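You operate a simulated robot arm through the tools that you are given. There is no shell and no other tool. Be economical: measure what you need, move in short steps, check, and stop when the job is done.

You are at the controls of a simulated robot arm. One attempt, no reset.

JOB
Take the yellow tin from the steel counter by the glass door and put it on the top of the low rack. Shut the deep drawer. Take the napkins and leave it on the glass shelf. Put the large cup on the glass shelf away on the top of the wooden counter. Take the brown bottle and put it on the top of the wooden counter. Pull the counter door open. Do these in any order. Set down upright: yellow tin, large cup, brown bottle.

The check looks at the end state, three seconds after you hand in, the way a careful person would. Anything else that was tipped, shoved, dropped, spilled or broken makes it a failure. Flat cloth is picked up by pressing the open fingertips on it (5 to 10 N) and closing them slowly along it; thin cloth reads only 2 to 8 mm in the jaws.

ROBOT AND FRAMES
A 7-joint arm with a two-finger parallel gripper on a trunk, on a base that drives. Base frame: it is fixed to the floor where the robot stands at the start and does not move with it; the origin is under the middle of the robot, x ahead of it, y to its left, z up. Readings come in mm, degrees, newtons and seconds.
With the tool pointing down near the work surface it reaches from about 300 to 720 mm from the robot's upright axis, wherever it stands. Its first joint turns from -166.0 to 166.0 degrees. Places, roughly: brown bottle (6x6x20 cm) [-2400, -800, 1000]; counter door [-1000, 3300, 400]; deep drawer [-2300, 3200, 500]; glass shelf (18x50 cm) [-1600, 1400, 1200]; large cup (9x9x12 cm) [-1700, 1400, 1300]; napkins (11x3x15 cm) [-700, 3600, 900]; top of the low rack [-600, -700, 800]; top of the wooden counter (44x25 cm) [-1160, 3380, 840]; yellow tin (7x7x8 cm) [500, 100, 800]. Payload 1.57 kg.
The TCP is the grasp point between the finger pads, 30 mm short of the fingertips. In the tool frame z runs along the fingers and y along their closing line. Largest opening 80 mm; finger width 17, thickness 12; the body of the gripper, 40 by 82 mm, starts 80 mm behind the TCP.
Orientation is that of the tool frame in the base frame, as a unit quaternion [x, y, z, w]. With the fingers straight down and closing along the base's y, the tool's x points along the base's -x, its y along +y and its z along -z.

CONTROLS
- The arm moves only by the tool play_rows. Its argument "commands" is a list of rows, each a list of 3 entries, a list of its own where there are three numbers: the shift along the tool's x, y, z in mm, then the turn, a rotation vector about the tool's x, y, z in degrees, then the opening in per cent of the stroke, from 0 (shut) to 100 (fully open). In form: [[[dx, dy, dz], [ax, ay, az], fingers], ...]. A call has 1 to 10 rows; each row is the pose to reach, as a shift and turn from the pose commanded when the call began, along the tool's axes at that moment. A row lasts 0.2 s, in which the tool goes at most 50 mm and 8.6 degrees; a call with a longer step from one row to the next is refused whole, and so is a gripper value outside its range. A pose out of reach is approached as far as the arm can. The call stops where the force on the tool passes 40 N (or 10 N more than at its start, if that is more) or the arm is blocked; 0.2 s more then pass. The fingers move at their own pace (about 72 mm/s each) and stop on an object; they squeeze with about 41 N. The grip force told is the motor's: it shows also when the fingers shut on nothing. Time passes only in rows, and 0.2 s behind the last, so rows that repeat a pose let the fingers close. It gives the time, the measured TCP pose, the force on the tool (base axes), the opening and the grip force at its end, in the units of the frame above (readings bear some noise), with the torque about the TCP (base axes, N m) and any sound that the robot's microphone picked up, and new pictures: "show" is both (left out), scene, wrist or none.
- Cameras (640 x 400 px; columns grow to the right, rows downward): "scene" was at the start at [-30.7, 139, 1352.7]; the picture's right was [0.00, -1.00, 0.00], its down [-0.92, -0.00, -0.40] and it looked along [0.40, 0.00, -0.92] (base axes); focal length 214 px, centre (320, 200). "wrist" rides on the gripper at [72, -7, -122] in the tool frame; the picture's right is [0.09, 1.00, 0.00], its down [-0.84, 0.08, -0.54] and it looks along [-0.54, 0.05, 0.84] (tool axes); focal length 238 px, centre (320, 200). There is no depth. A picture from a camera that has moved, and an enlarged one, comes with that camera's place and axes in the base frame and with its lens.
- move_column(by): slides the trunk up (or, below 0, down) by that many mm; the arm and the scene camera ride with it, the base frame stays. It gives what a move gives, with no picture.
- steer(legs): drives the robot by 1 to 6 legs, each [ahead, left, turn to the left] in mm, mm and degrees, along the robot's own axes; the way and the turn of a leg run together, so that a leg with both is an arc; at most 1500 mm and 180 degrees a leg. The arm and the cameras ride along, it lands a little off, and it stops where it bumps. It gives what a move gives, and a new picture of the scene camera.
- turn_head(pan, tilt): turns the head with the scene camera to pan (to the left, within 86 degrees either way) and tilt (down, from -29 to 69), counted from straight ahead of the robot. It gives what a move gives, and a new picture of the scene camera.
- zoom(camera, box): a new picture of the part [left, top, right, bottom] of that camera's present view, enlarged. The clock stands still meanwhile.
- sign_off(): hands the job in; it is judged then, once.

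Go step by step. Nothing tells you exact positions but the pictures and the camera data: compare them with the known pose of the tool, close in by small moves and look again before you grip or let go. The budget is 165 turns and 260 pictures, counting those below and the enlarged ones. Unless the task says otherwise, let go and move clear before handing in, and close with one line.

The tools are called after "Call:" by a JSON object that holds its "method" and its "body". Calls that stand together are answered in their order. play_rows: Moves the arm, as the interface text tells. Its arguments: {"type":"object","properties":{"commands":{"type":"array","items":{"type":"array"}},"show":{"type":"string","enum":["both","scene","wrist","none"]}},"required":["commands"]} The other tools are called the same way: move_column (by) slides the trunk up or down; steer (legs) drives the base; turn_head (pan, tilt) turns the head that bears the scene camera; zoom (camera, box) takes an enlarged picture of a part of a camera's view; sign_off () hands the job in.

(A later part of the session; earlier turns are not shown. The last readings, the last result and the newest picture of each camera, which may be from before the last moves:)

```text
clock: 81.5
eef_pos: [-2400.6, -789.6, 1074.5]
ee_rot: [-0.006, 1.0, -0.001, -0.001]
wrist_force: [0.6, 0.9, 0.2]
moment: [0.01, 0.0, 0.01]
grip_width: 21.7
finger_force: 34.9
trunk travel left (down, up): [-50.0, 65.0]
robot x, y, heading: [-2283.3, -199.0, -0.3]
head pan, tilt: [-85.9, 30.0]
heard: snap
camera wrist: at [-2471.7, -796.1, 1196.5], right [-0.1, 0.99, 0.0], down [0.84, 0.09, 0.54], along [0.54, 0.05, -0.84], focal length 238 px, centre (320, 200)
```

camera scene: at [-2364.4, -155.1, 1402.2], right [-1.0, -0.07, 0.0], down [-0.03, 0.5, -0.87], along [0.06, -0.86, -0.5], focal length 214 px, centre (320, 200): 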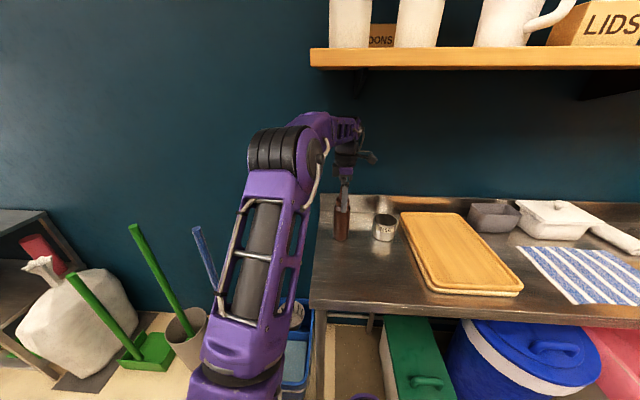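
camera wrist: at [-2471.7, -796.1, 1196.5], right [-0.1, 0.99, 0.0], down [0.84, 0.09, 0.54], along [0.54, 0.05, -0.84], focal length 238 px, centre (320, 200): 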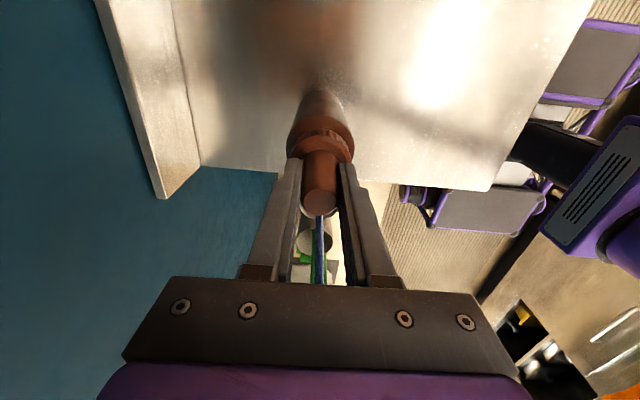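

I heard a snap while gripping the neck; let me look closely before lifting.

Call:
{"method": "zoom", "body": {"camera": "wrist", "box": [250, 70, 400, 240]}}

Call:
{"method": "zoom", "body": {"camera": "scene", "box": [290, 140, 420, 260]}}

```text
2.35 times, centred on (325, 155) of wrist
camera zoom: at [-2471.7, -796.1, 1196.5], right [-0.1, 0.99, 0.0], down [0.84, 0.09, 0.54], along [0.54, 0.05, -0.84], focal length 561 px, centre (308, 306)
```

zoom: 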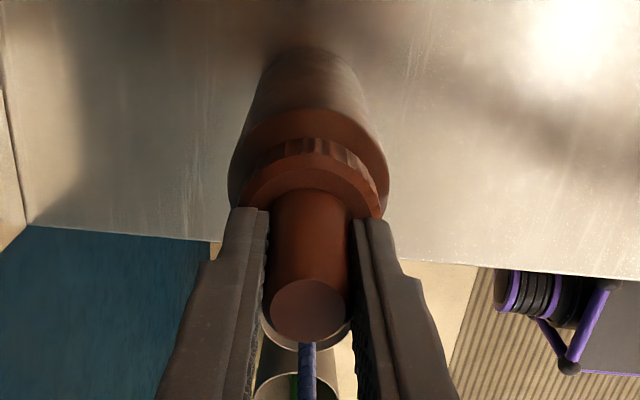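

```text
3.33 times, centred on (355, 200) of scene
camera zoom: at [-2364.4, -155.1, 1402.1], right [-1.0, -0.07, 0.0], down [-0.03, 0.5, -0.87], along [0.06, -0.86, -0.5], focal length 715 px, centre (203, 200)
```

zoom: 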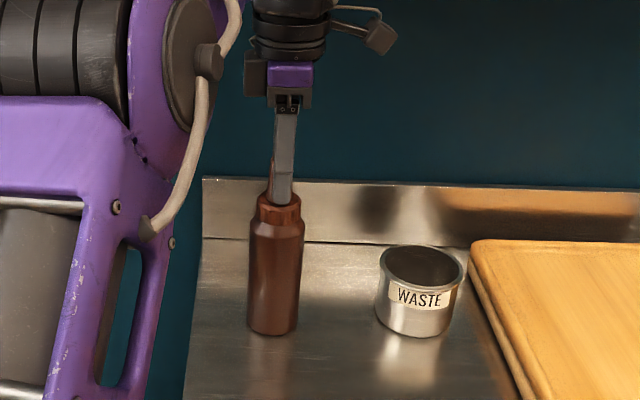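

The bottle looks intact; it has a nozzle and cap above a 60 mm body whose shoulder is at z≈1020. To be kinder I'll open and grip the body instead, with the TCP at about 1010.

Call:
{"method": "play_rows", "body": {"commands": [[[0, 0, 0], [0, 0, 0], 100], [[0, 0, 0], [0, 0, 0], 100], [[0, 0, 0], [0, 0, 0], 100], [[0, 0, 20], [0, 0, 0], 100], [[0, 0, 40], [0, 0, 0], 100], [[0, 0, 55], [0, 0, 0], 100], [[0, 0, 63], [0, 0, 0], 100], [[0, 0, 63], [0, 0, 0], 100]], "show": "wrist"}}

```text
clock: 83.3
eef_pos: [-2400.1, -790.4, 1012.9]
ee_rot: [-0.005, 1.0, -0.001, 0.0]
wrist_force: [-0.7, 0.0, 0.6]
moment: [0.01, 0.03, 0.03]
grip_width: 79.9
finger_force: 0.1
trunk travel left (down, up): [-50.0, 65.0]
robot x, y, heading: [-2282.2, -204.6, 0.2]
head pan, tilt: [-85.9, 30.0]
camera wrist: at [-2471.6, -797.3, 1134.8], right [-0.1, 0.99, 0.0], down [0.84, 0.09, 0.54], along [0.54, 0.05, -0.84], focal length 238 px, centre (320, 200)
```

wrist: 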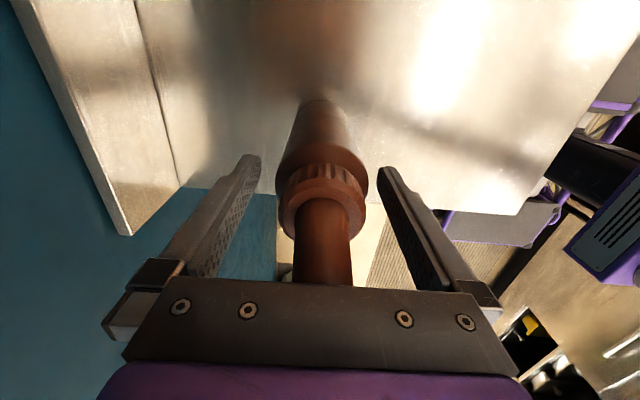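

The body is between the fingers; I'll close gently and check the width.

Call:
{"method": "play_rows", "body": {"commands": [[[0, 0, 0], [0, 0, 0], 80], [[0, 0, 0], [0, 0, 0], 0], [[0, 0, 0], [0, 0, 0], 0], [[0, 0, 0], [0, 0, 0], 0]], "show": "wrist"}}

```text
clock: 84.3
eef_pos: [-2400.7, -789.9, 1012.8]
ee_rot: [-0.006, 1.0, -0.001, -0.001]
wrist_force: [-0.3, 0.9, 0.0]
moment: [0.07, 0.04, 0.0]
grip_width: 57.1
finger_force: 41.2
trunk travel left (down, up): [-50.0, 65.0]
robot x, y, heading: [-2284.7, -206.2, -0.2]
head pan, tilt: [-85.9, 30.0]
camera wrist: at [-2471.6, -797.3, 1135.1], right [-0.1, 0.99, 0.0], down [0.84, 0.09, 0.54], along [0.54, 0.05, -0.84], focal length 238 px, centre (320, 200)
```

wrist: 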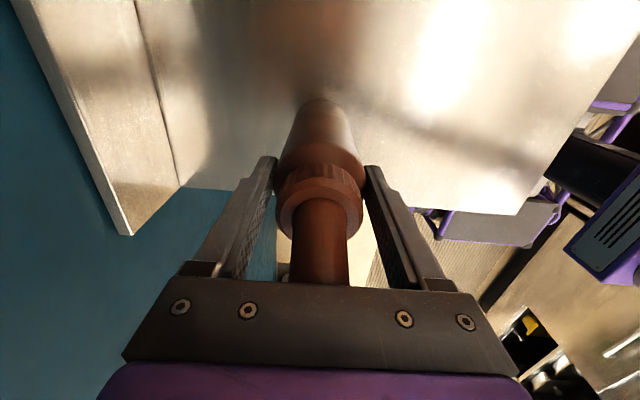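

57 mm — solid body grip. I'll lift and check it stays straight.

Call:
{"method": "play_rows", "body": {"commands": [[[0, 0, -15], [0, 0, 0], 0], [[0, 0, -40], [0, 0, 0], 0], [[0, 0, -80], [0, 0, 0], 0], [[0, 0, -80], [0, 0, 0], 0]]}}

```text
clock: 85.3
eef_pos: [-2401.3, -794.3, 1091.7]
ee_rot: [-0.005, 1.0, 0.0, -0.001]
wrist_force: [-0.4, -0.2, -2.9]
moment: [-0.02, 0.03, -0.02]
grip_width: 57.3
finger_force: 41.0
trunk travel left (down, up): [-50.0, 65.0]
robot x, y, heading: [-2278.9, -202.8, -0.1]
head pan, tilt: [-85.9, 30.0]
camera scene: at [-2364.4, -155.2, 1402.1], right [-1.0, -0.07, 0.0], down [-0.03, 0.5, -0.87], along [0.06, -0.86, -0.5], focal length 214 px, centre (320, 200)
camera wrist: at [-2472.4, -799.9, 1214.0], right [-0.1, 0.99, 0.0], down [0.84, 0.09, 0.54], along [0.54, 0.05, -0.84], focal length 238 px, centre (320, 200)
```

scene: 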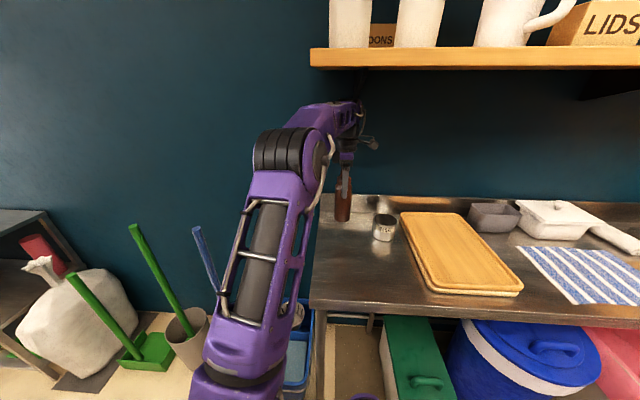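
wrist: 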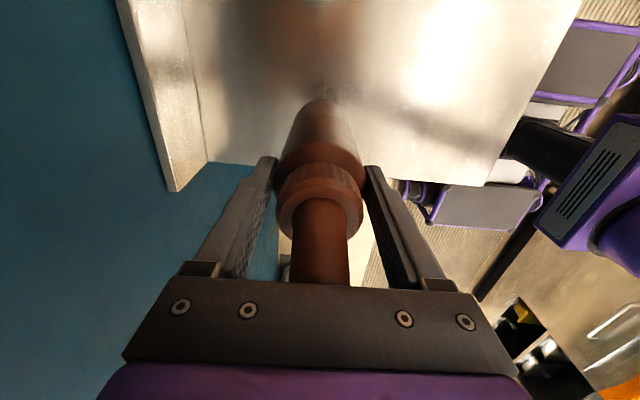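

The bottle hangs straight. I'll retract the arm and drive back out of the aisle.

Call:
{"method": "play_rows", "body": {"commands": [[[-40, 27, 0], [0, 0, -3], 0], [[-81, 54, 0], [0, 0, -6], 0], [[-121, 80, 0], [0, 0, -9], 0], [[-162, 107, 0], [0, 0, -12], 0], [[-202, 134, 0], [0, 0, -15], 0], [[-243, 160, 0], [0, 0, -18], 0], [[-283, 187, 0], [0, 0, -22], 0], [[-324, 214, 0], [0, 0, -26], 0], [[-324, 214, 0], [0, 0, -30], 0]], "show": "none"}}

Call:
{"method": "steer", "body": {"legs": [[0, 190, 0], [1400, 0, 0], [470, 0, 0]]}}

```text
clock: 87.3
eef_pos: [-2077.1, -572.0, 1090.3]
ee_rot: [-0.265, 0.964, 0.0, 0.001]
wrist_force: [0.6, 0.6, -3.4]
moment: [-0.01, 0.04, -0.05]
grip_width: 57.5
finger_force: 40.4
trunk travel left (down, up): [-50.0, 65.0]
robot x, y, heading: [-2281.0, -205.4, -0.4]
head pan, tilt: [-85.9, 30.0]
```

```text
clock: 98.7
eef_pos: [-206.3, -385.7, 1091.0]
ee_rot: [-0.262, 0.965, -0.001, 0.0]
wrist_force: [-0.1, -1.2, -3.1]
moment: [0.01, -0.01, 0.0]
grip_width: 57.3
finger_force: 41.4
trunk travel left (down, up): [-50.0, 65.0]
robot x, y, heading: [-409.0, -17.4, -0.0]
head pan, tilt: [-85.9, 30.0]
camera scene: at [-491.6, 31.8, 1402.2], right [-1.0, -0.07, 0.0], down [-0.03, 0.5, -0.87], along [0.06, -0.86, -0.5], focal length 214 px, centre (320, 200)
```

scene: 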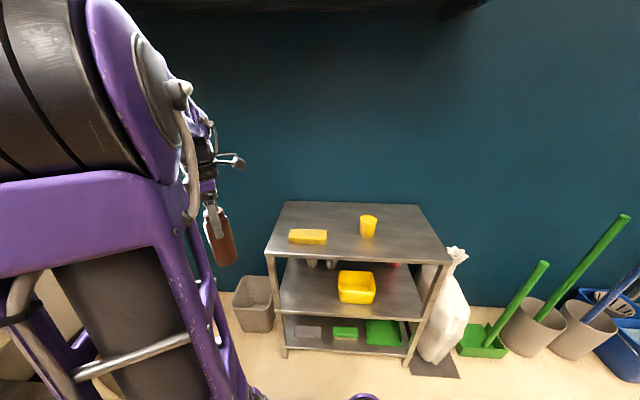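

Clear of the aisle, tin still upright. Now turn left toward the wooden counters and look ahead.

Call:
{"method": "steer", "body": {"legs": [[0, 0, 90], [1200, 0, 0]]}}

Call:
{"method": "turn_head", "body": {"pan": 20, "tilt": 20}}

Call:
{"method": "turn_head", "body": {"pan": 86, "tilt": 20}}

```text
clock: 108.6
eef_pos: [-46.9, 1370.8, 1090.6]
ee_rot: [0.871, -0.491, 0.001, -0.002]
wrist_force: [-0.6, 0.0, -4.2]
moment: [-0.04, -0.02, 0.0]
grip_width: 57.3
finger_force: 40.9
trunk travel left (down, up): [-50.0, 65.0]
robot x, y, heading: [-411.5, 1166.2, 90.4]
head pan, tilt: [-85.9, 30.0]
camera scene: at [-460.4, 1077.9, 1402.2], right [0.08, -1.0, 0.0], down [-0.5, -0.04, -0.87], along [0.86, 0.07, -0.5], focal length 214 px, centre (320, 200)
```

scene: 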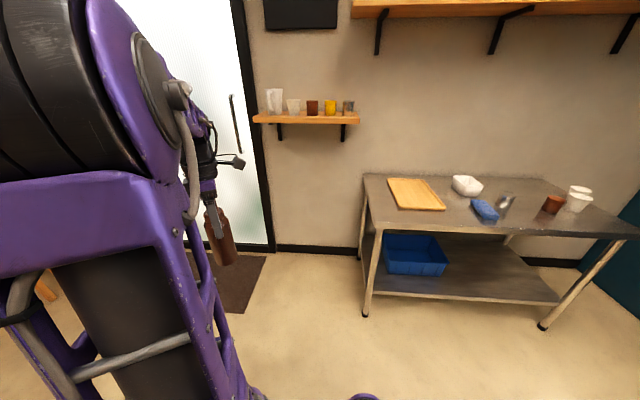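

```text
clock: 110.5
eef_pos: [-46.9, 1370.1, 1091.2]
ee_rot: [0.871, -0.491, 0.001, -0.001]
wrist_force: [0.0, 0.7, -3.1]
moment: [0.0, -0.01, 0.01]
grip_width: 57.2
finger_force: 40.9
trunk travel left (down, up): [-50.0, 65.0]
robot x, y, heading: [-413.1, 1160.4, 90.4]
head pan, tilt: [20.0, 20.0]
camera scene: at [-583.0, 1158.2, 1418.2], right [0.94, 0.35, 0.0], down [0.12, -0.32, -0.94], along [-0.33, 0.88, -0.34], focal length 214 px, centre (320, 200)
```

scene: 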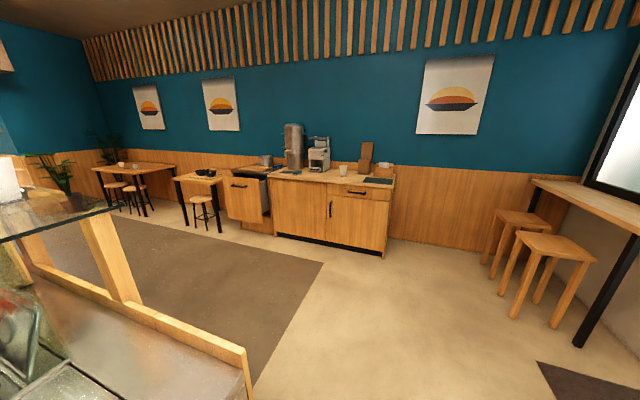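

```text
clock: 111.8
eef_pos: [-47.0, 1371.0, 1090.5]
ee_rot: [0.871, -0.491, 0.0, -0.002]
wrist_force: [0.6, 0.9, -2.6]
moment: [0.05, 0.02, 0.01]
grip_width: 57.2
finger_force: 40.6
trunk travel left (down, up): [-50.0, 65.0]
robot x, y, heading: [-412.9, 1162.8, 90.4]
head pan, tilt: [85.9, 20.0]
camera scene: at [-643.5, 1076.8, 1418.2], right [0.06, 1.0, 0.0], down [0.34, -0.02, -0.94], along [-0.94, 0.06, -0.34], focal length 214 px, centre (320, 200)
```

scene: 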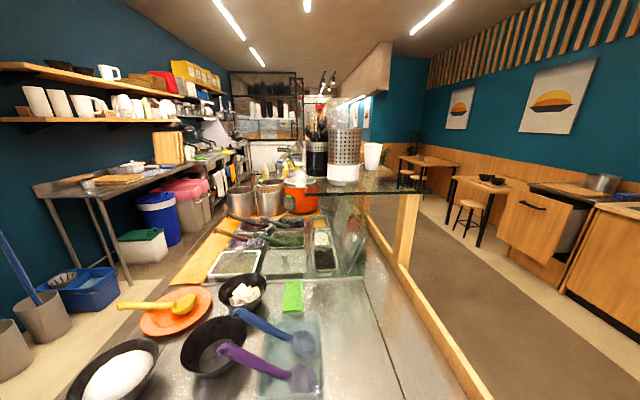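

I see the glass shelf on the island with the white cup, the open deep drawer left of the counter, and the counter cabinet with a door. Zooming for detail.

Call:
{"method": "zoom", "body": {"camera": "scene", "box": [280, 100, 480, 225]}}

Call:
{"method": "turn_head", "body": {"pan": 20, "tilt": 20}}

Call:
{"method": "zoom", "body": {"camera": "scene", "box": [200, 110, 424, 250]}}

```text
3.20 times, centred on (380, 162) of scene
camera zoom: at [-643.5, 1076.8, 1418.2], right [0.06, 1.0, 0.0], down [0.34, -0.02, -0.94], along [-0.94, 0.06, -0.34], focal length 686 px, centre (128, 320)
```

zoom: 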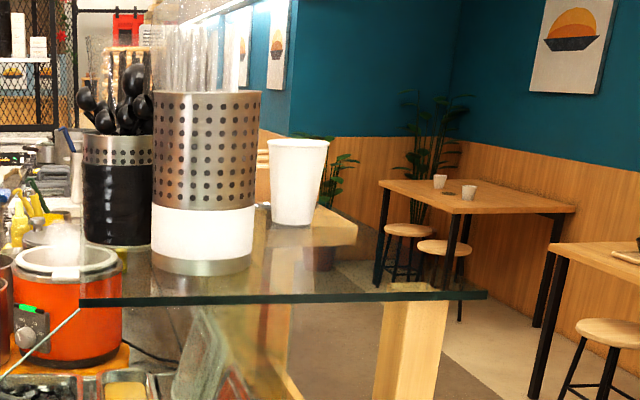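

```text
clock: 113.2
eef_pos: [-45.8, 1371.1, 1091.5]
ee_rot: [0.871, -0.491, 0.0, -0.001]
wrist_force: [-0.4, -0.4, -3.3]
moment: [-0.01, 0.02, -0.02]
grip_width: 57.1
finger_force: 40.5
trunk travel left (down, up): [-50.0, 65.0]
robot x, y, heading: [-412.8, 1163.5, 90.5]
head pan, tilt: [20.0, 20.0]
camera scene: at [-583.1, 1158.1, 1418.2], right [0.94, 0.35, 0.0], down [0.12, -0.32, -0.94], along [-0.33, 0.88, -0.34], focal length 214 px, centre (320, 200)
```

scene: 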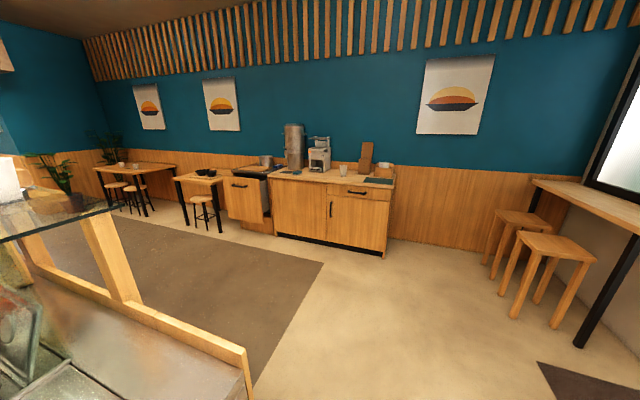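

```text
2.86 times, centred on (312, 180) of scene
camera zoom: at [-583.1, 1158.1, 1418.2], right [0.94, 0.35, 0.0], down [0.12, -0.32, -0.94], along [-0.33, 0.88, -0.34], focal length 613 px, centre (343, 257)
```

zoom: 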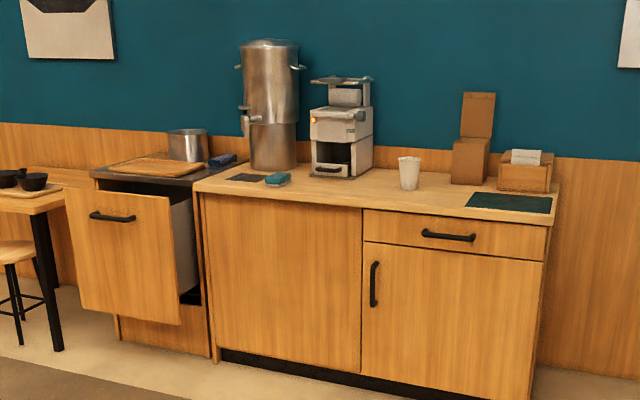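

Counter front edge is at y≈3180, and the free spot is around x −1450…−950. I'll drive up to about [−1200, 2700] facing the counter.

Call:
{"method": "steer", "body": {"legs": [[1250, 0, 0], [0, 790, 0], [300, 0, 0]]}}

Call:
{"method": "turn_head", "body": {"pan": 0, "tilt": 35}}

```text
clock: 128.4
eef_pos: [-840.7, 2838.6, 1091.1]
ee_rot: [0.869, -0.496, 0.0, -0.001]
wrist_force: [0.1, -0.1, -3.9]
moment: [-0.01, -0.04, 0.02]
grip_width: 57.1
finger_force: 41.5
trunk travel left (down, up): [-50.0, 65.0]
robot x, y, heading: [-1207.8, 2634.6, 89.9]
head pan, tilt: [20.0, 20.0]
camera scene: at [-1380.1, 2631.9, 1418.2], right [0.94, 0.34, 0.0], down [0.12, -0.32, -0.94], along [-0.32, 0.88, -0.34], focal length 214 px, centre (320, 200)
```

scene: 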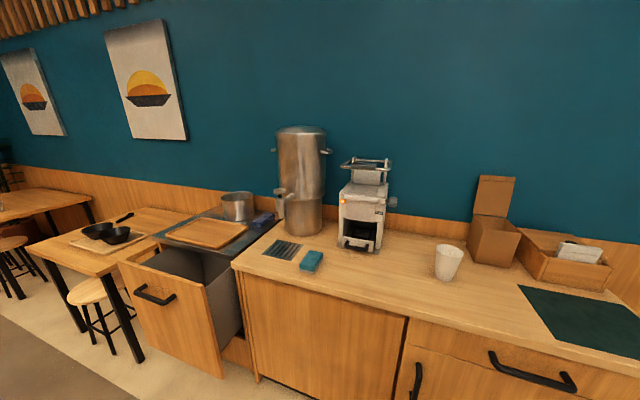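

```text
clock: 129.2
eef_pos: [-840.8, 2838.8, 1090.8]
ee_rot: [0.869, -0.496, 0.0, 0.0]
wrist_force: [-0.3, 1.3, -3.0]
moment: [0.02, 0.0, 0.03]
grip_width: 57.5
finger_force: 41.3
trunk travel left (down, up): [-50.0, 65.0]
robot x, y, heading: [-1209.2, 2637.5, 90.1]
head pan, tilt: [0.0, 35.0]
camera scene: at [-1348.3, 2632.5, 1394.4], right [1.0, 0.0, 0.0], down [0.0, -0.57, -0.82], along [0.0, 0.82, -0.57], focal length 214 px, centre (320, 200)
```

scene: 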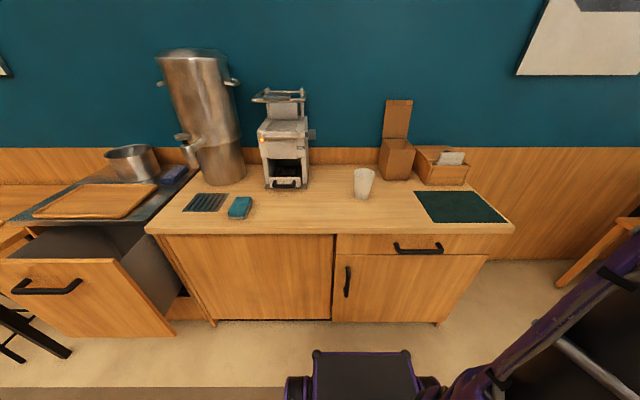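

The counter top is at y 3220–3600. I'll put the bottle at about [−1290, 3360], leaving [−1050, 3360] for the large cup. Moving 110 mm closer, then swinging the arm forward.

Call:
{"method": "steer", "body": {"legs": [[112, 0, 0]]}}

Call:
{"method": "play_rows", "body": {"commands": [[[-44, 14, 0], [0, 0, -5], 0], [[-88, 28, 0], [0, 0, -10], 0], [[-132, 43, 0], [0, 0, -15], 0], [[-176, 57, 0], [0, 0, -20], 0], [[-221, 71, 0], [0, 0, -25], 0], [[-265, 86, 0], [0, 0, -30], 0], [[-310, 100, 0], [0, 0, -35], 0], [[-354, 114, 0], [0, 0, -40], 0], [[-398, 128, 0], [0, 0, -45], 0], [[-443, 143, 0], [0, 0, -50], 0]]}}

```text
clock: 130.4
eef_pos: [-839.7, 2948.7, 1091.6]
ee_rot: [0.868, -0.497, 0.001, -0.001]
wrist_force: [0.6, -0.8, -3.7]
moment: [0.04, -0.01, -0.01]
grip_width: 57.4
finger_force: 41.4
trunk travel left (down, up): [-50.0, 65.0]
robot x, y, heading: [-1210.2, 2745.1, 89.6]
head pan, tilt: [0.0, 35.0]
camera scene: at [-1347.9, 2742.7, 1394.4], right [1.0, 0.0, 0.0], down [0.0, -0.57, -0.82], along [0.0, 0.82, -0.57], focal length 214 px, centre (320, 200)
```

scene: 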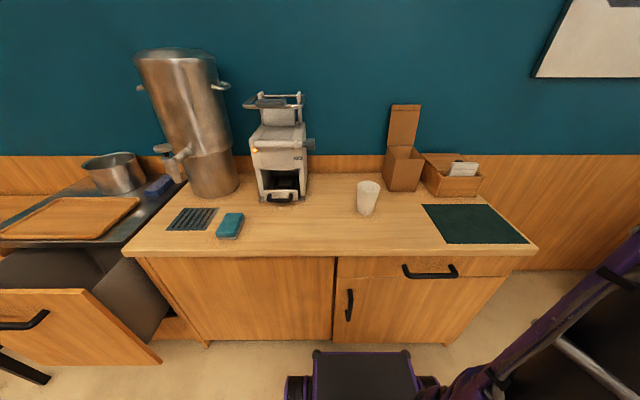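

```text
clock: 132.6
eef_pos: [-1186.5, 3255.4, 1085.5]
ee_rot: [0.996, -0.084, 0.001, 0.001]
wrist_force: [-0.4, -0.3, -3.3]
moment: [0.01, 0.0, 0.01]
grip_width: 57.2
finger_force: 40.8
trunk travel left (down, up): [-50.0, 65.0]
robot x, y, heading: [-1207.3, 2745.0, 89.5]
head pan, tilt: [0.0, 35.0]
camera scene: at [-1347.9, 2742.9, 1394.4], right [1.0, 0.0, 0.0], down [0.0, -0.57, -0.82], along [0.0, 0.82, -0.57], focal length 214 px, centre (320, 200)
camera wrist: at [-1114.0, 3250.2, 1208.1], right [-0.07, -1.0, 0.0], down [-0.84, 0.06, 0.54], along [-0.54, 0.04, -0.84], focal length 238 px, centre (320, 200)
```

scene: 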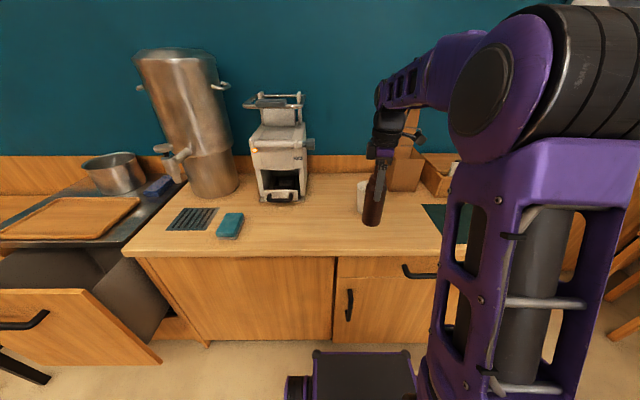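
wrist: 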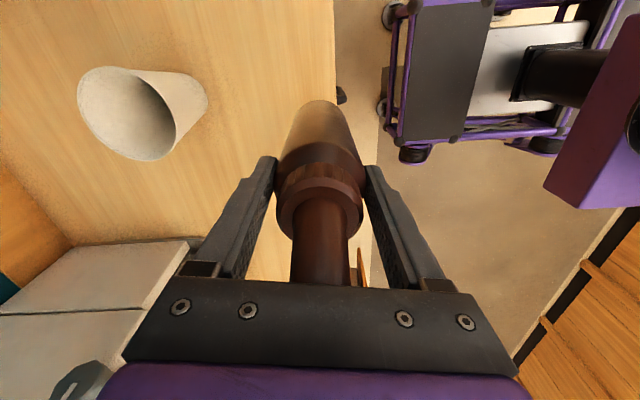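

The bottle is over the counter near the white cup; I'll move left-forward to the spot.

Call:
{"method": "play_rows", "body": {"commands": [[[-40, -29, 0], [0, 0, -3], 0], [[-80, -58, 0], [0, 0, -6], 0], [[-120, -86, 0], [0, 0, -9.6], 0], [[-120, -86, 40], [0, 0, -9.6], 0], [[-120, -86, 80], [0, 0, -9.6], 0], [[-120, -86, 95], [0, 0, -9.6], 0], [[-120, -86, 95], [0, 0, -9.6], 0]]}}

```text
clock: 134.2
eef_pos: [-1292.9, 3361.8, 995.1]
ee_rot: [1.0, 0.001, 0.001, -0.001]
wrist_force: [0.1, -0.1, -3.6]
moment: [0.01, 0.03, 0.0]
grip_width: 57.5
finger_force: 41.8
trunk travel left (down, up): [-50.0, 65.0]
robot x, y, heading: [-1208.3, 2744.1, 89.5]
head pan, tilt: [0.0, 35.0]
camera scene: at [-1348.1, 2743.1, 1394.3], right [1.0, 0.0, 0.0], down [0.0, -0.57, -0.82], along [0.0, 0.82, -0.57], focal length 214 px, centre (320, 200)
camera wrist: at [-1219.8, 3369.0, 1117.6], right [0.09, -1.0, 0.0], down [-0.84, -0.08, 0.54], along [-0.54, -0.05, -0.84], focal length 238 px, centre (320, 200)
```

scene: 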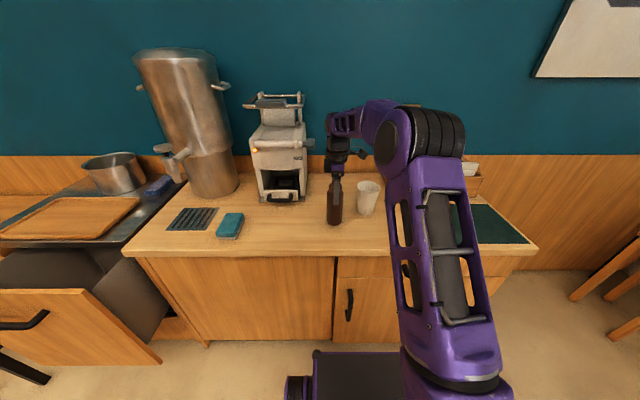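
wrist: 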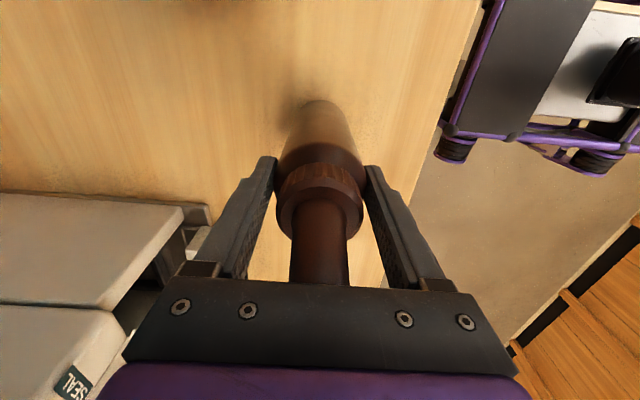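

Well placed. Lowering gently until touch.

Call:
{"method": "play_rows", "body": {"commands": [[[0, 0, 3], [0, 0, 0], 0], [[0, 0, 6], [0, 0, 0], 0], [[0, 0, 9], [0, 0, 0], 0], [[0, 0, 12], [0, 0, 0], 0], [[0, 0, 15], [0, 0, 0], 0], [[0, 0, 18], [0, 0, 0], 0], [[0, 0, 21], [0, 0, 0], 0], [[0, 0, 24], [0, 0, 0], 0], [[0, 0, 27], [0, 0, 0], 0], [[0, 0, 30], [0, 0, 0], 0]], "show": "none"}}

```text
clock: 136.1
eef_pos: [-1291.7, 3362.0, 974.7]
ee_rot: [1.0, 0.001, 0.0, -0.005]
wrist_force: [0.9, -6.7, 15.0]
moment: [-1.28, -0.21, -0.08]
grip_width: 57.0
finger_force: 41.0
trunk travel left (down, up): [-50.0, 65.0]
robot x, y, heading: [-1210.3, 2745.7, 89.7]
head pan, tilt: [0.0, 35.0]
stopped in row 9: the force on the tool passed its limit at 42 N (the readings are from after the stop); the commanded pose is now the measured one
```

Touchdown. Release and rise clear.

Call:
{"method": "play_rows", "body": {"commands": [[[0, 0, -1], [0, 0, 0], 70], [[0, 0, -1], [0, 0, 0], 100], [[0, 0, -1], [0, 0, 0], 100], [[0, 0, -20], [0, 0, 0], 100], [[0, 0, -50], [0, 0, 0], 100], [[0, 0, -90], [0, 0, 0], 100], [[0, 0, -130], [0, 0, 0], 100], [[0, 0, -145], [0, 0, 0], 100]]}}

```text
clock: 137.9
eef_pos: [-1292.7, 3362.8, 1116.2]
ee_rot: [1.0, 0.001, 0.002, -0.003]
wrist_force: [0.9, 0.2, -0.3]
moment: [-0.04, -0.01, -0.04]
grip_width: 79.8
finger_force: 0.0
trunk travel left (down, up): [-50.0, 65.0]
robot x, y, heading: [-1207.3, 2744.8, 89.6]
head pan, tilt: [0.0, 35.0]
camera scene: at [-1348.0, 2742.8, 1394.3], right [1.0, 0.0, 0.0], down [0.0, -0.57, -0.82], along [0.0, 0.82, -0.57], focal length 214 px, centre (320, 200)
camera wrist: at [-1219.7, 3367.6, 1238.5], right [0.09, -1.0, -0.01], down [-0.84, -0.08, 0.54], along [-0.54, -0.05, -0.84], focal length 238 px, centre (320, 200)
```

scene: 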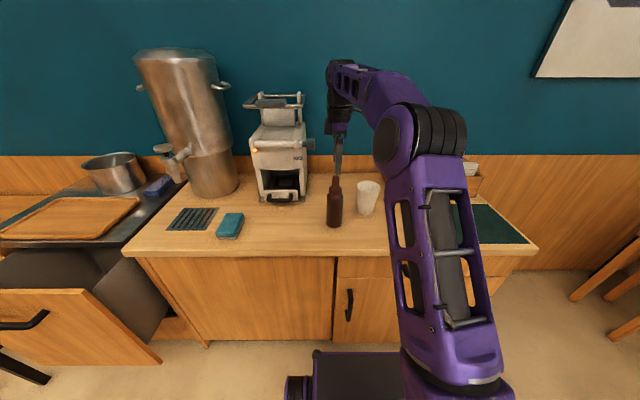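
wrist: 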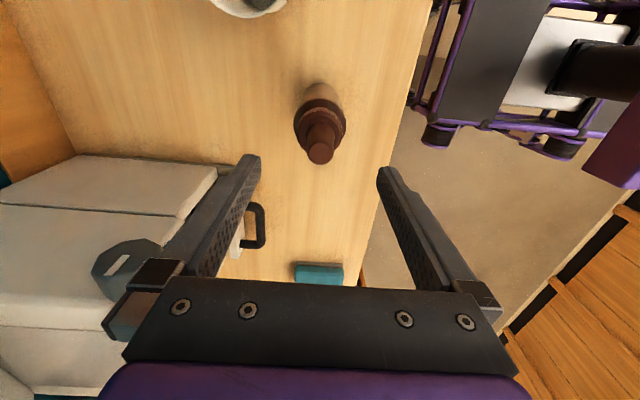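

The bottle stands upright on the counter. Next, the napkins in the wooden box; I'll zoom in, and draw the arm back a bit away from the bottle.

Call:
{"method": "zoom", "body": {"camera": "scene", "box": [370, 90, 530, 250]}}

```text
2.50 times, centred on (450, 170) of scene
camera zoom: at [-1348.0, 2742.8, 1394.3], right [1.0, 0.0, 0.0], down [0.0, -0.57, -0.82], along [0.0, 0.82, -0.57], focal length 536 px, centre (-5, 275)
```

zoom: 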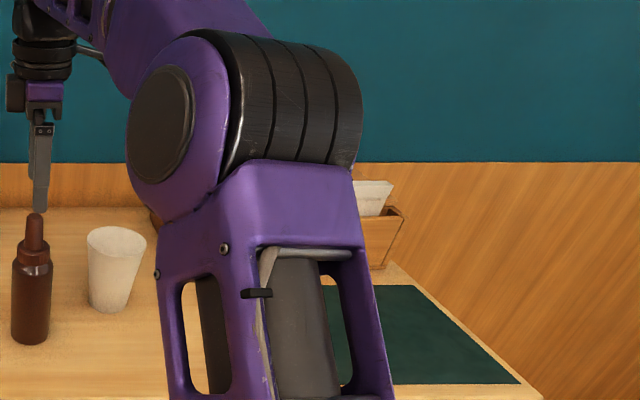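

I'll retract the arm, shift right to face the napkin box, and look at it.

Call:
{"method": "play_rows", "body": {"commands": [[[0, 45, 0], [0, 0, 3], 100], [[20, 85, 0], [0, 0, 6], 100], [[50, 120, 0], [0, 0, 9], 100], [[80, 155, 0], [0, 0, 12], 100], [[110, 190, 0], [0, 0, 15], 100], [[140, 225, 0], [0, 0, 18], 100], [[180, 250, 0], [0, 0, 21], 100], [[220, 265, 0], [0, 0, 24], 100], [[250, 270, 0], [0, 0, 27], 100]], "show": "none"}}

Call:
{"method": "steer", "body": {"legs": [[0, -350, 0]]}}

Call:
{"method": "turn_head", "body": {"pan": 0, "tilt": 30}}

```text
clock: 139.9
eef_pos: [-1043.6, 3095.2, 1113.2]
ee_rot: [0.972, -0.234, -0.001, -0.001]
wrist_force: [-0.5, 0.5, -0.1]
moment: [0.02, 0.01, 0.03]
grip_width: 80.0
finger_force: 0.1
trunk travel left (down, up): [-50.0, 65.0]
robot x, y, heading: [-1207.0, 2744.4, 90.1]
head pan, tilt: [0.0, 35.0]
```

```text
clock: 143.9
eef_pos: [-688.5, 3091.1, 1112.6]
ee_rot: [0.972, -0.235, 0.0, -0.001]
wrist_force: [-0.6, 0.3, -0.7]
moment: [-0.05, 0.03, -0.01]
grip_width: 79.8
finger_force: 0.1
trunk travel left (down, up): [-50.0, 65.0]
robot x, y, heading: [-855.6, 2743.0, 89.2]
head pan, tilt: [0.0, 35.0]
camera scene: at [-983.3, 2742.1, 1400.5], right [0.99, -0.14, 0.0], down [-0.07, -0.51, -0.86], along [0.12, 0.85, -0.52], focal length 214 px, centre (320, 200)
```

scene: 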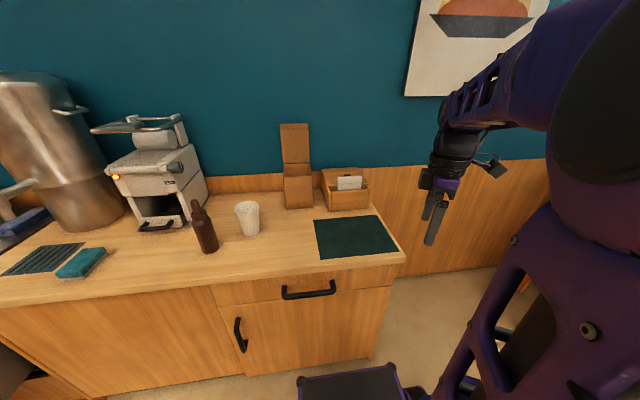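

```text
clock: 144.6
eef_pos: [-688.4, 3091.6, 1111.0]
ee_rot: [0.972, -0.236, -0.001, 0.001]
wrist_force: [0.4, -0.8, 0.1]
moment: [0.01, 0.01, 0.0]
grip_width: 80.1
finger_force: 0.2
trunk travel left (down, up): [-50.0, 65.0]
robot x, y, heading: [-861.5, 2743.0, 89.2]
head pan, tilt: [0.0, 30.0]
camera scene: at [-984.5, 2742.5, 1401.4], right [0.99, -0.13, 0.0], down [-0.06, -0.5, -0.86], along [0.11, 0.86, -0.51], focal length 214 px, centre (320, 200)
```

scene: 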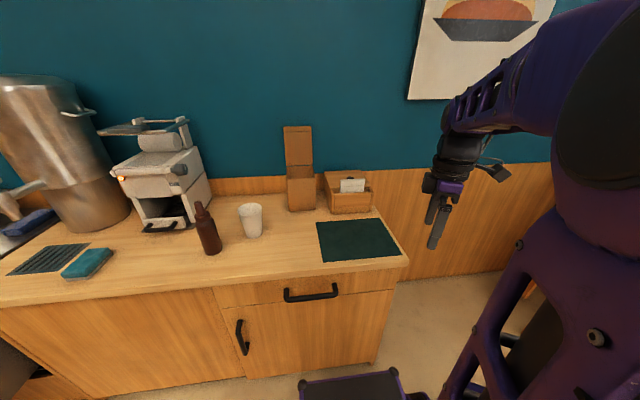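

Call:
{"method": "zoom", "body": {"camera": "scene", "box": [270, 110, 430, 280]}}

```text
2.35 times, centred on (350, 195) of scene
camera zoom: at [-984.5, 2742.5, 1401.4], right [0.99, -0.13, 0.0], down [-0.06, -0.5, -0.86], along [0.11, 0.86, -0.51], focal length 505 px, centre (249, 212)
```

zoom: 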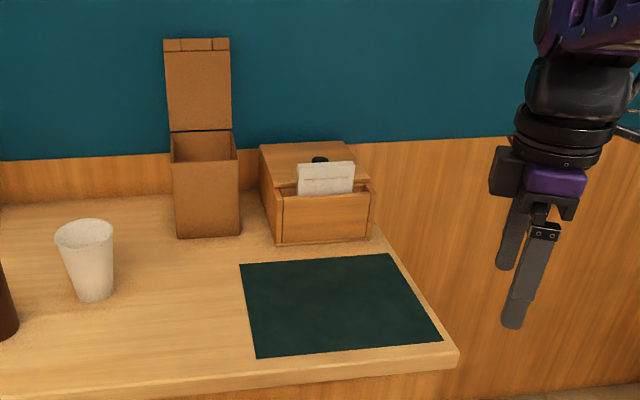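

The napkin pack stands in the wooden box, about [−737, 3565], top z≈1000, sticking ~50 mm above the box's front wall (z≈950). For reach I'll put the counter on my right side: turn to heading 180 and close in.

Call:
{"method": "steer", "body": {"legs": [[0, 0, 90.8], [-70, 0, 0], [0, -120, 0]]}}

Call:
{"method": "turn_head", "body": {"pan": -86, "tilt": 35}}

Call:
{"method": "move_column", "body": {"by": 65}}

```text
clock: 151.0
eef_pos: [-1145.4, 3018.6, 1112.8]
ee_rot: [0.845, 0.535, -0.001, 0.001]
wrist_force: [0.6, -0.6, -0.1]
moment: [-0.04, 0.03, -0.02]
grip_width: 80.1
finger_force: 0.2
trunk travel left (down, up): [-50.0, 65.0]
robot x, y, heading: [-795.3, 2861.5, -178.7]
head pan, tilt: [0.0, 30.0]
camera scene: at [-787.3, 2732.4, 1403.4], right [0.09, 1.0, 0.0], down [0.49, -0.04, -0.87], along [-0.87, 0.08, -0.49], focal length 214 px, centre (320, 200)
```

scene: 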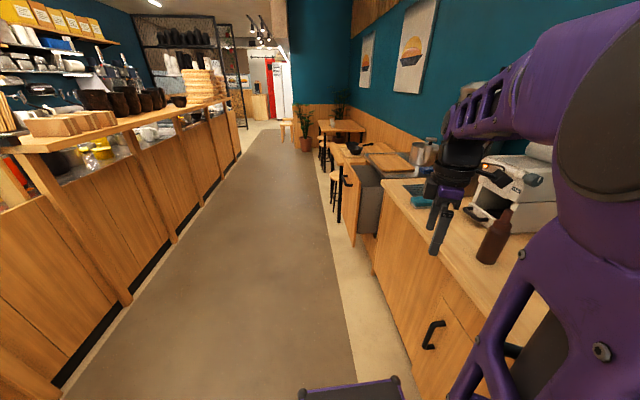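

```text
clock: 152.6
eef_pos: [-1145.8, 3018.3, 1113.2]
ee_rot: [0.845, 0.535, 0.0, 0.0]
wrist_force: [-0.2, -0.6, 0.0]
moment: [-0.01, -0.01, -0.01]
grip_width: 80.1
finger_force: 0.0
trunk travel left (down, up): [-50.0, 65.0]
robot x, y, heading: [-789.7, 2862.1, -178.8]
head pan, tilt: [-85.9, 35.0]
camera scene: at [-706.1, 2812.1, 1394.4], right [0.99, 0.1, 0.0], down [0.06, -0.57, -0.82], along [-0.09, 0.82, -0.57], focal length 214 px, centre (320, 200)
```

scene: 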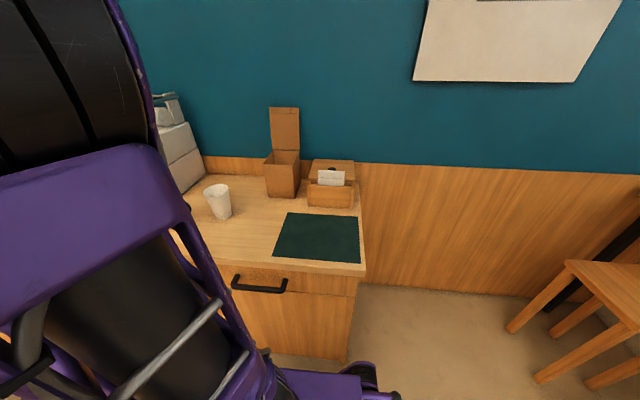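

```text
clock: 153.6
eef_pos: [-1145.8, 3019.2, 1177.6]
ee_rot: [0.845, 0.535, 0.0, 0.0]
wrist_force: [0.3, 0.1, -0.1]
moment: [-0.02, 0.01, -0.01]
grip_width: 80.0
finger_force: 0.1
trunk travel left (down, up): [-115.0, 0.0]
robot x, y, heading: [-790.4, 2864.9, -178.6]
head pan, tilt: [-85.9, 35.0]
```

Better fix: napkins at about [−743, 3540], mid-height z≈993. I'll shift 60 mm nearer and swing the raised arm toward them.

Call:
{"method": "steer", "body": {"legs": [[0, -60, 0]]}}

Call:
{"method": "play_rows", "body": {"commands": [[[45, 13, 0], [0, 0, 6.5], 100], [[90, 26, 0], [0, 0, 13], 100], [[136, 39, 0], [0, 0, 19.5], 100], [[181, 51, 0], [0, 0, 26], 100], [[227, 64, 0], [0, 0, 32.5], 100], [[272, 77, 0], [0, 0, 39], 100], [[317, 90, 0], [0, 0, 45.5], 100], [[362, 103, 0], [0, 0, 52], 100], [[408, 116, 0], [0, 0, 58.5], 100], [[453, 128, 0], [0, 0, 64.7], 100]]}}

```text
clock: 154.9
eef_pos: [-1147.5, 3077.8, 1178.1]
ee_rot: [0.845, 0.534, -0.001, 0.0]
wrist_force: [0.4, 0.0, 0.2]
moment: [0.0, -0.01, 0.0]
grip_width: 80.1
finger_force: 0.0
trunk travel left (down, up): [-115.0, 0.0]
robot x, y, heading: [-791.9, 2927.7, -178.6]
head pan, tilt: [-85.9, 35.0]
camera scene: at [-707.5, 2872.2, 1459.5], right [0.99, 0.1, 0.0], down [0.06, -0.57, -0.82], along [-0.08, 0.82, -0.57], focal length 214 px, centre (320, 200)
```

scene: 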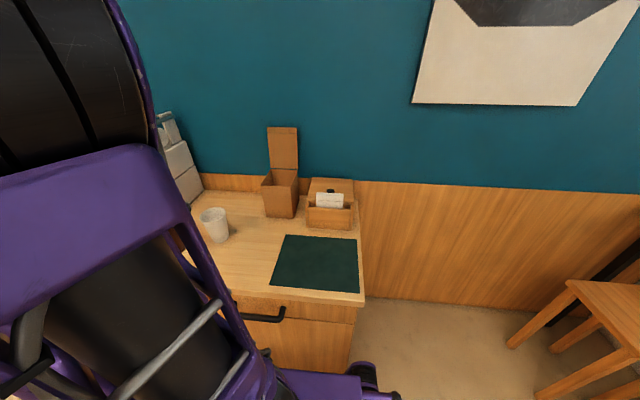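

```text
clock: 157.1
eef_pos: [-838.2, 3433.8, 1176.8]
ee_rot: [1.0, -0.001, -0.001, 0.0]
wrist_force: [-0.4, 1.4, -0.3]
moment: [0.01, 0.01, 0.02]
grip_width: 80.0
finger_force: 0.0
trunk travel left (down, up): [-115.0, 0.0]
robot x, y, heading: [-791.9, 2927.5, -178.5]
head pan, tilt: [-85.9, 35.0]
camera scene: at [-706.7, 2872.3, 1459.4], right [1.0, 0.09, 0.0], down [0.05, -0.57, -0.82], along [-0.08, 0.82, -0.57], focal length 214 px, centre (320, 200)
camera wrist: at [-764.0, 3439.9, 1299.7], right [0.09, -1.0, 0.0], down [-0.84, -0.07, 0.54], along [-0.54, -0.05, -0.84], focal length 238 px, centre (320, 200)
```

scene: 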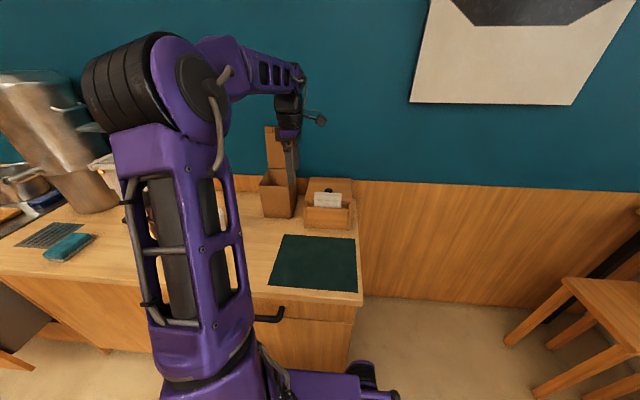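
wrist: 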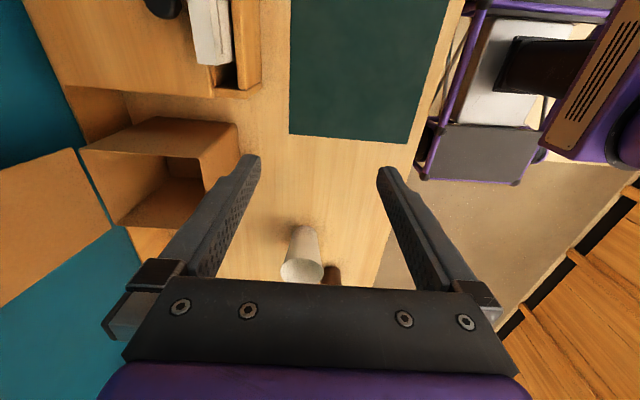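

Moving over the napkins for a closer look.

Call:
{"method": "play_rows", "body": {"commands": [[[32, -37, 0], [0, 0, 0], 100], [[64, -74, 0], [0, 0, 0], 100], [[93, -108, 0], [0, 0, 0], 100], [[93, -108, 40], [0, 0, 0], 100], [[93, -108, 70], [0, 0, 0], 100], [[93, -108, 70], [0, 0, 0], 100]], "show": "wrist"}}

```text
clock: 158.5
eef_pos: [-747.4, 3543.7, 1109.4]
ee_rot: [1.0, -0.001, -0.001, 0.0]
wrist_force: [0.3, -0.3, -1.0]
moment: [0.0, 0.0, 0.02]
grip_width: 79.9
finger_force: 0.0
trunk travel left (down, up): [-115.0, 0.0]
robot x, y, heading: [-791.6, 2921.8, -178.8]
head pan, tilt: [-85.9, 35.0]
camera wrist: at [-674.7, 3549.7, 1230.9], right [0.09, -1.0, 0.0], down [-0.84, -0.08, 0.54], along [-0.54, -0.05, -0.84], focal length 238 px, centre (320, 200)
```

wrist: 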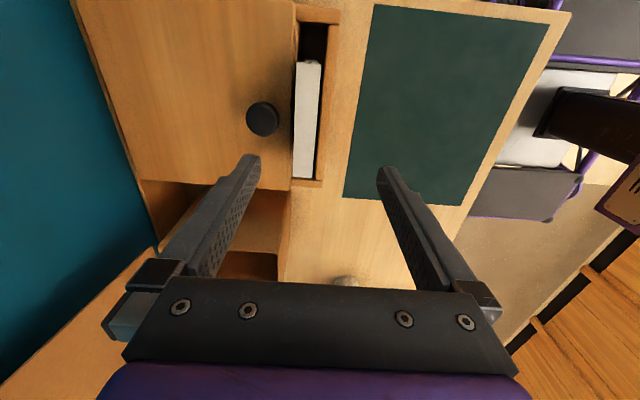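

The pack stands upright with the lid's black knob close behind it at about [−739, 3602]. I'll grip off-centre at x≈−707 to miss the knob, with the jaws part-open, checking on the way down.

Call:
{"method": "play_rows", "body": {"commands": [[[40, -14, 0], [0, 0, 0], 70], [[40, -14, 0], [0, 0, 0], 70], [[40, -14, 35], [0, 0, 0], 70], [[40, -14, 65], [0, 0, 0], 70], [[40, -14, 75], [0, 0, 0], 70], [[40, -14, 75], [0, 0, 0], 70]]}}

```text
clock: 159.9
eef_pos: [-703.8, 3554.3, 1031.4]
ee_rot: [1.0, -0.001, 0.0, 0.001]
wrist_force: [-0.5, -0.6, -0.4]
moment: [0.02, -0.03, -0.01]
grip_width: 56.1
finger_force: 0.0
trunk travel left (down, up): [-115.0, 0.0]
robot x, y, heading: [-792.2, 2921.9, -178.6]
head pan, tilt: [-85.9, 35.0]
camera scene: at [-706.7, 2872.3, 1459.4], right [1.0, 0.09, 0.0], down [0.05, -0.57, -0.82], along [-0.08, 0.82, -0.57], focal length 214 px, centre (320, 200)
camera wrist: at [-631.7, 3560.8, 1153.1], right [0.09, -1.0, 0.0], down [-0.84, -0.08, 0.54], along [-0.54, -0.05, -0.84], focal length 238 px, centre (320, 200)
```

scene: 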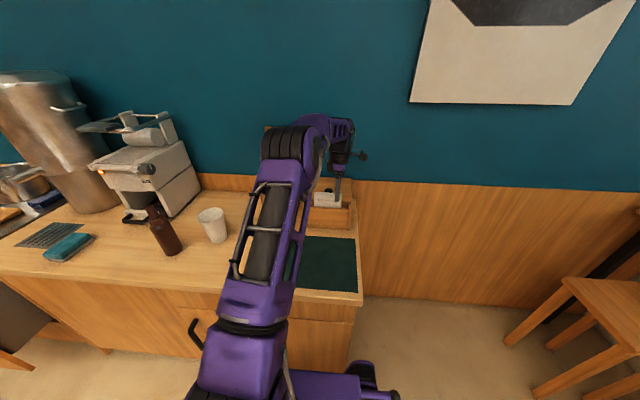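
wrist: 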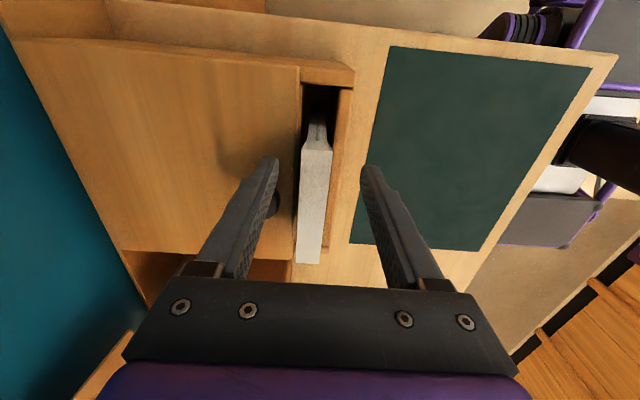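

Napkin top is z≈996, spanning x −802…−692; the knob sits at x≈−742. I'll shift 8 mm and lower so the tips straddle the pack, then close.

Call:
{"method": "play_rows", "body": {"commands": [[[-8, -2, 0], [0, 0, 0], 70], [[-8, -2, 12], [0, 0, 0], 70], [[-8, -2, 24], [0, 0, 0], 70], [[-8, -2, 34], [0, 0, 0], 70], [[-8, -2, 34], [0, 0, 0], 70]], "show": "wrist"}}

```text
clock: 161.1
eef_pos: [-711.3, 3555.3, 998.3]
ee_rot: [1.0, -0.001, 0.0, 0.0]
wrist_force: [-0.3, 0.9, 1.3]
moment: [-0.01, -0.02, -0.02]
grip_width: 56.1
finger_force: 0.1
trunk travel left (down, up): [-115.0, 0.0]
robot x, y, heading: [-790.2, 2923.3, -178.5]
head pan, tilt: [-85.9, 35.0]
camera wrist: at [-638.2, 3561.5, 1120.2], right [0.09, -1.0, 0.0], down [-0.84, -0.08, 0.54], along [-0.54, -0.05, -0.84], focal length 238 px, centre (320, 200)
```

wrist: 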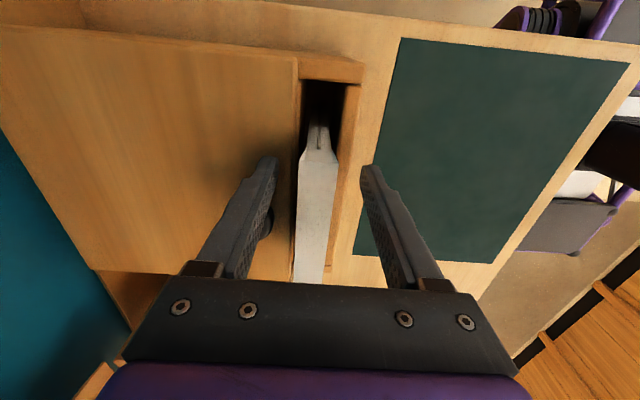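

No contact; closing on the pack now.

Call:
{"method": "play_rows", "body": {"commands": [[[0, 0, 0], [0, 0, 0], 45], [[0, 0, 0], [0, 0, 0], 30], [[0, 0, 0], [0, 0, 0], 0], [[0, 0, 0], [0, 0, 0], 0], [[0, 0, 0], [0, 0, 0], 0]], "show": "wrist"}}

```text
clock: 162.3
eef_pos: [-711.8, 3554.8, 997.8]
ee_rot: [1.0, 0.0, 0.0, 0.0]
wrist_force: [0.2, 1.0, 0.7]
moment: [0.08, -0.01, 0.02]
grip_width: 19.3
finger_force: 33.8
trunk travel left (down, up): [-115.0, 0.0]
robot x, y, heading: [-791.3, 2924.7, -178.8]
head pan, tilt: [-85.9, 35.0]
camera wrist: at [-638.3, 3561.7, 1120.2], right [0.09, -1.0, 0.0], down [-0.84, -0.08, 0.54], along [-0.54, -0.05, -0.84], focal length 238 px, centre (320, 200)
```

wrist: 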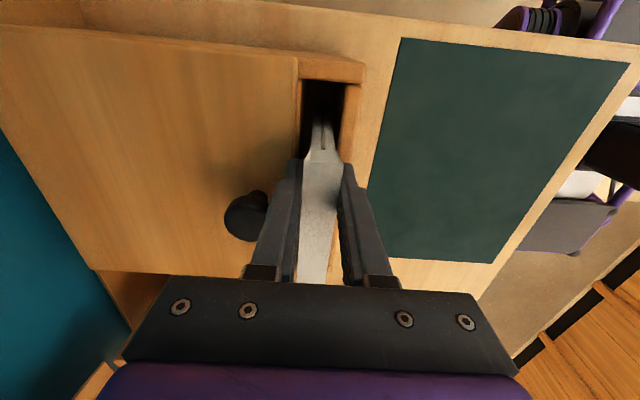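

Gripped. Let it settle, then lift straight up slowly.

Call:
{"method": "play_rows", "body": {"commands": [[[0, 0, 0], [0, 0, 0], 0], [[0, 0, -10], [0, 0, 0], 0], [[0, 0, -25], [0, 0, 0], 0], [[0, 0, -40], [0, 0, 0], 0], [[0, 0, -60], [0, 0, 0], 0], [[0, 0, -80], [0, 0, 0], 0], [[0, 0, -100], [0, 0, 0], 0], [[0, 0, -120], [0, 0, 0], 0], [[0, 0, -140], [0, 0, 0], 0], [[0, 0, -140], [0, 0, 0], 0]]}}

```text
clock: 164.5
eef_pos: [-712.3, 3556.8, 1136.2]
ee_rot: [1.0, -0.001, 0.0, 0.001]
wrist_force: [-0.1, -0.4, -0.7]
moment: [0.0, -0.03, -0.03]
grip_width: 19.6
finger_force: 33.3
trunk travel left (down, up): [-115.0, 0.0]
robot x, y, heading: [-794.6, 2919.9, -178.5]
head pan, tilt: [-85.9, 35.0]
camera scene: at [-706.7, 2872.3, 1459.4], right [1.0, 0.09, 0.0], down [0.05, -0.57, -0.82], along [-0.08, 0.82, -0.57], focal length 214 px, centre (320, 200)
camera wrist: at [-639.4, 3563.5, 1259.3], right [0.09, -1.0, 0.0], down [-0.84, -0.08, 0.54], along [-0.54, -0.05, -0.84], focal length 238 px, centre (320, 200)
```

scene: 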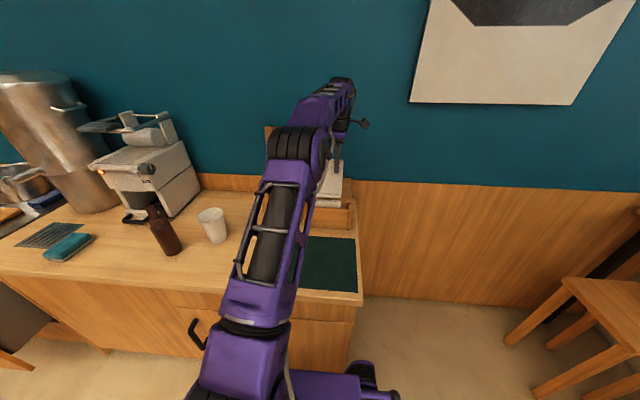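
wrist: 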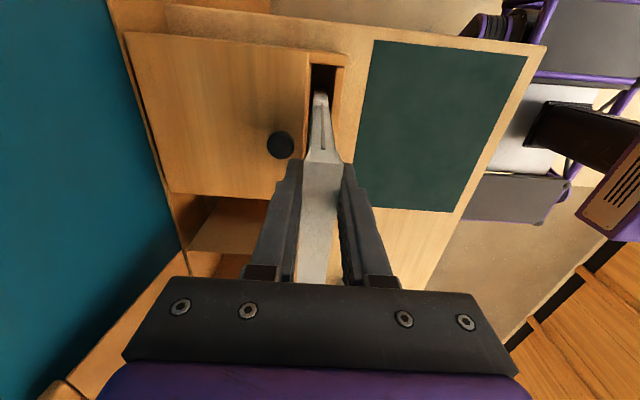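

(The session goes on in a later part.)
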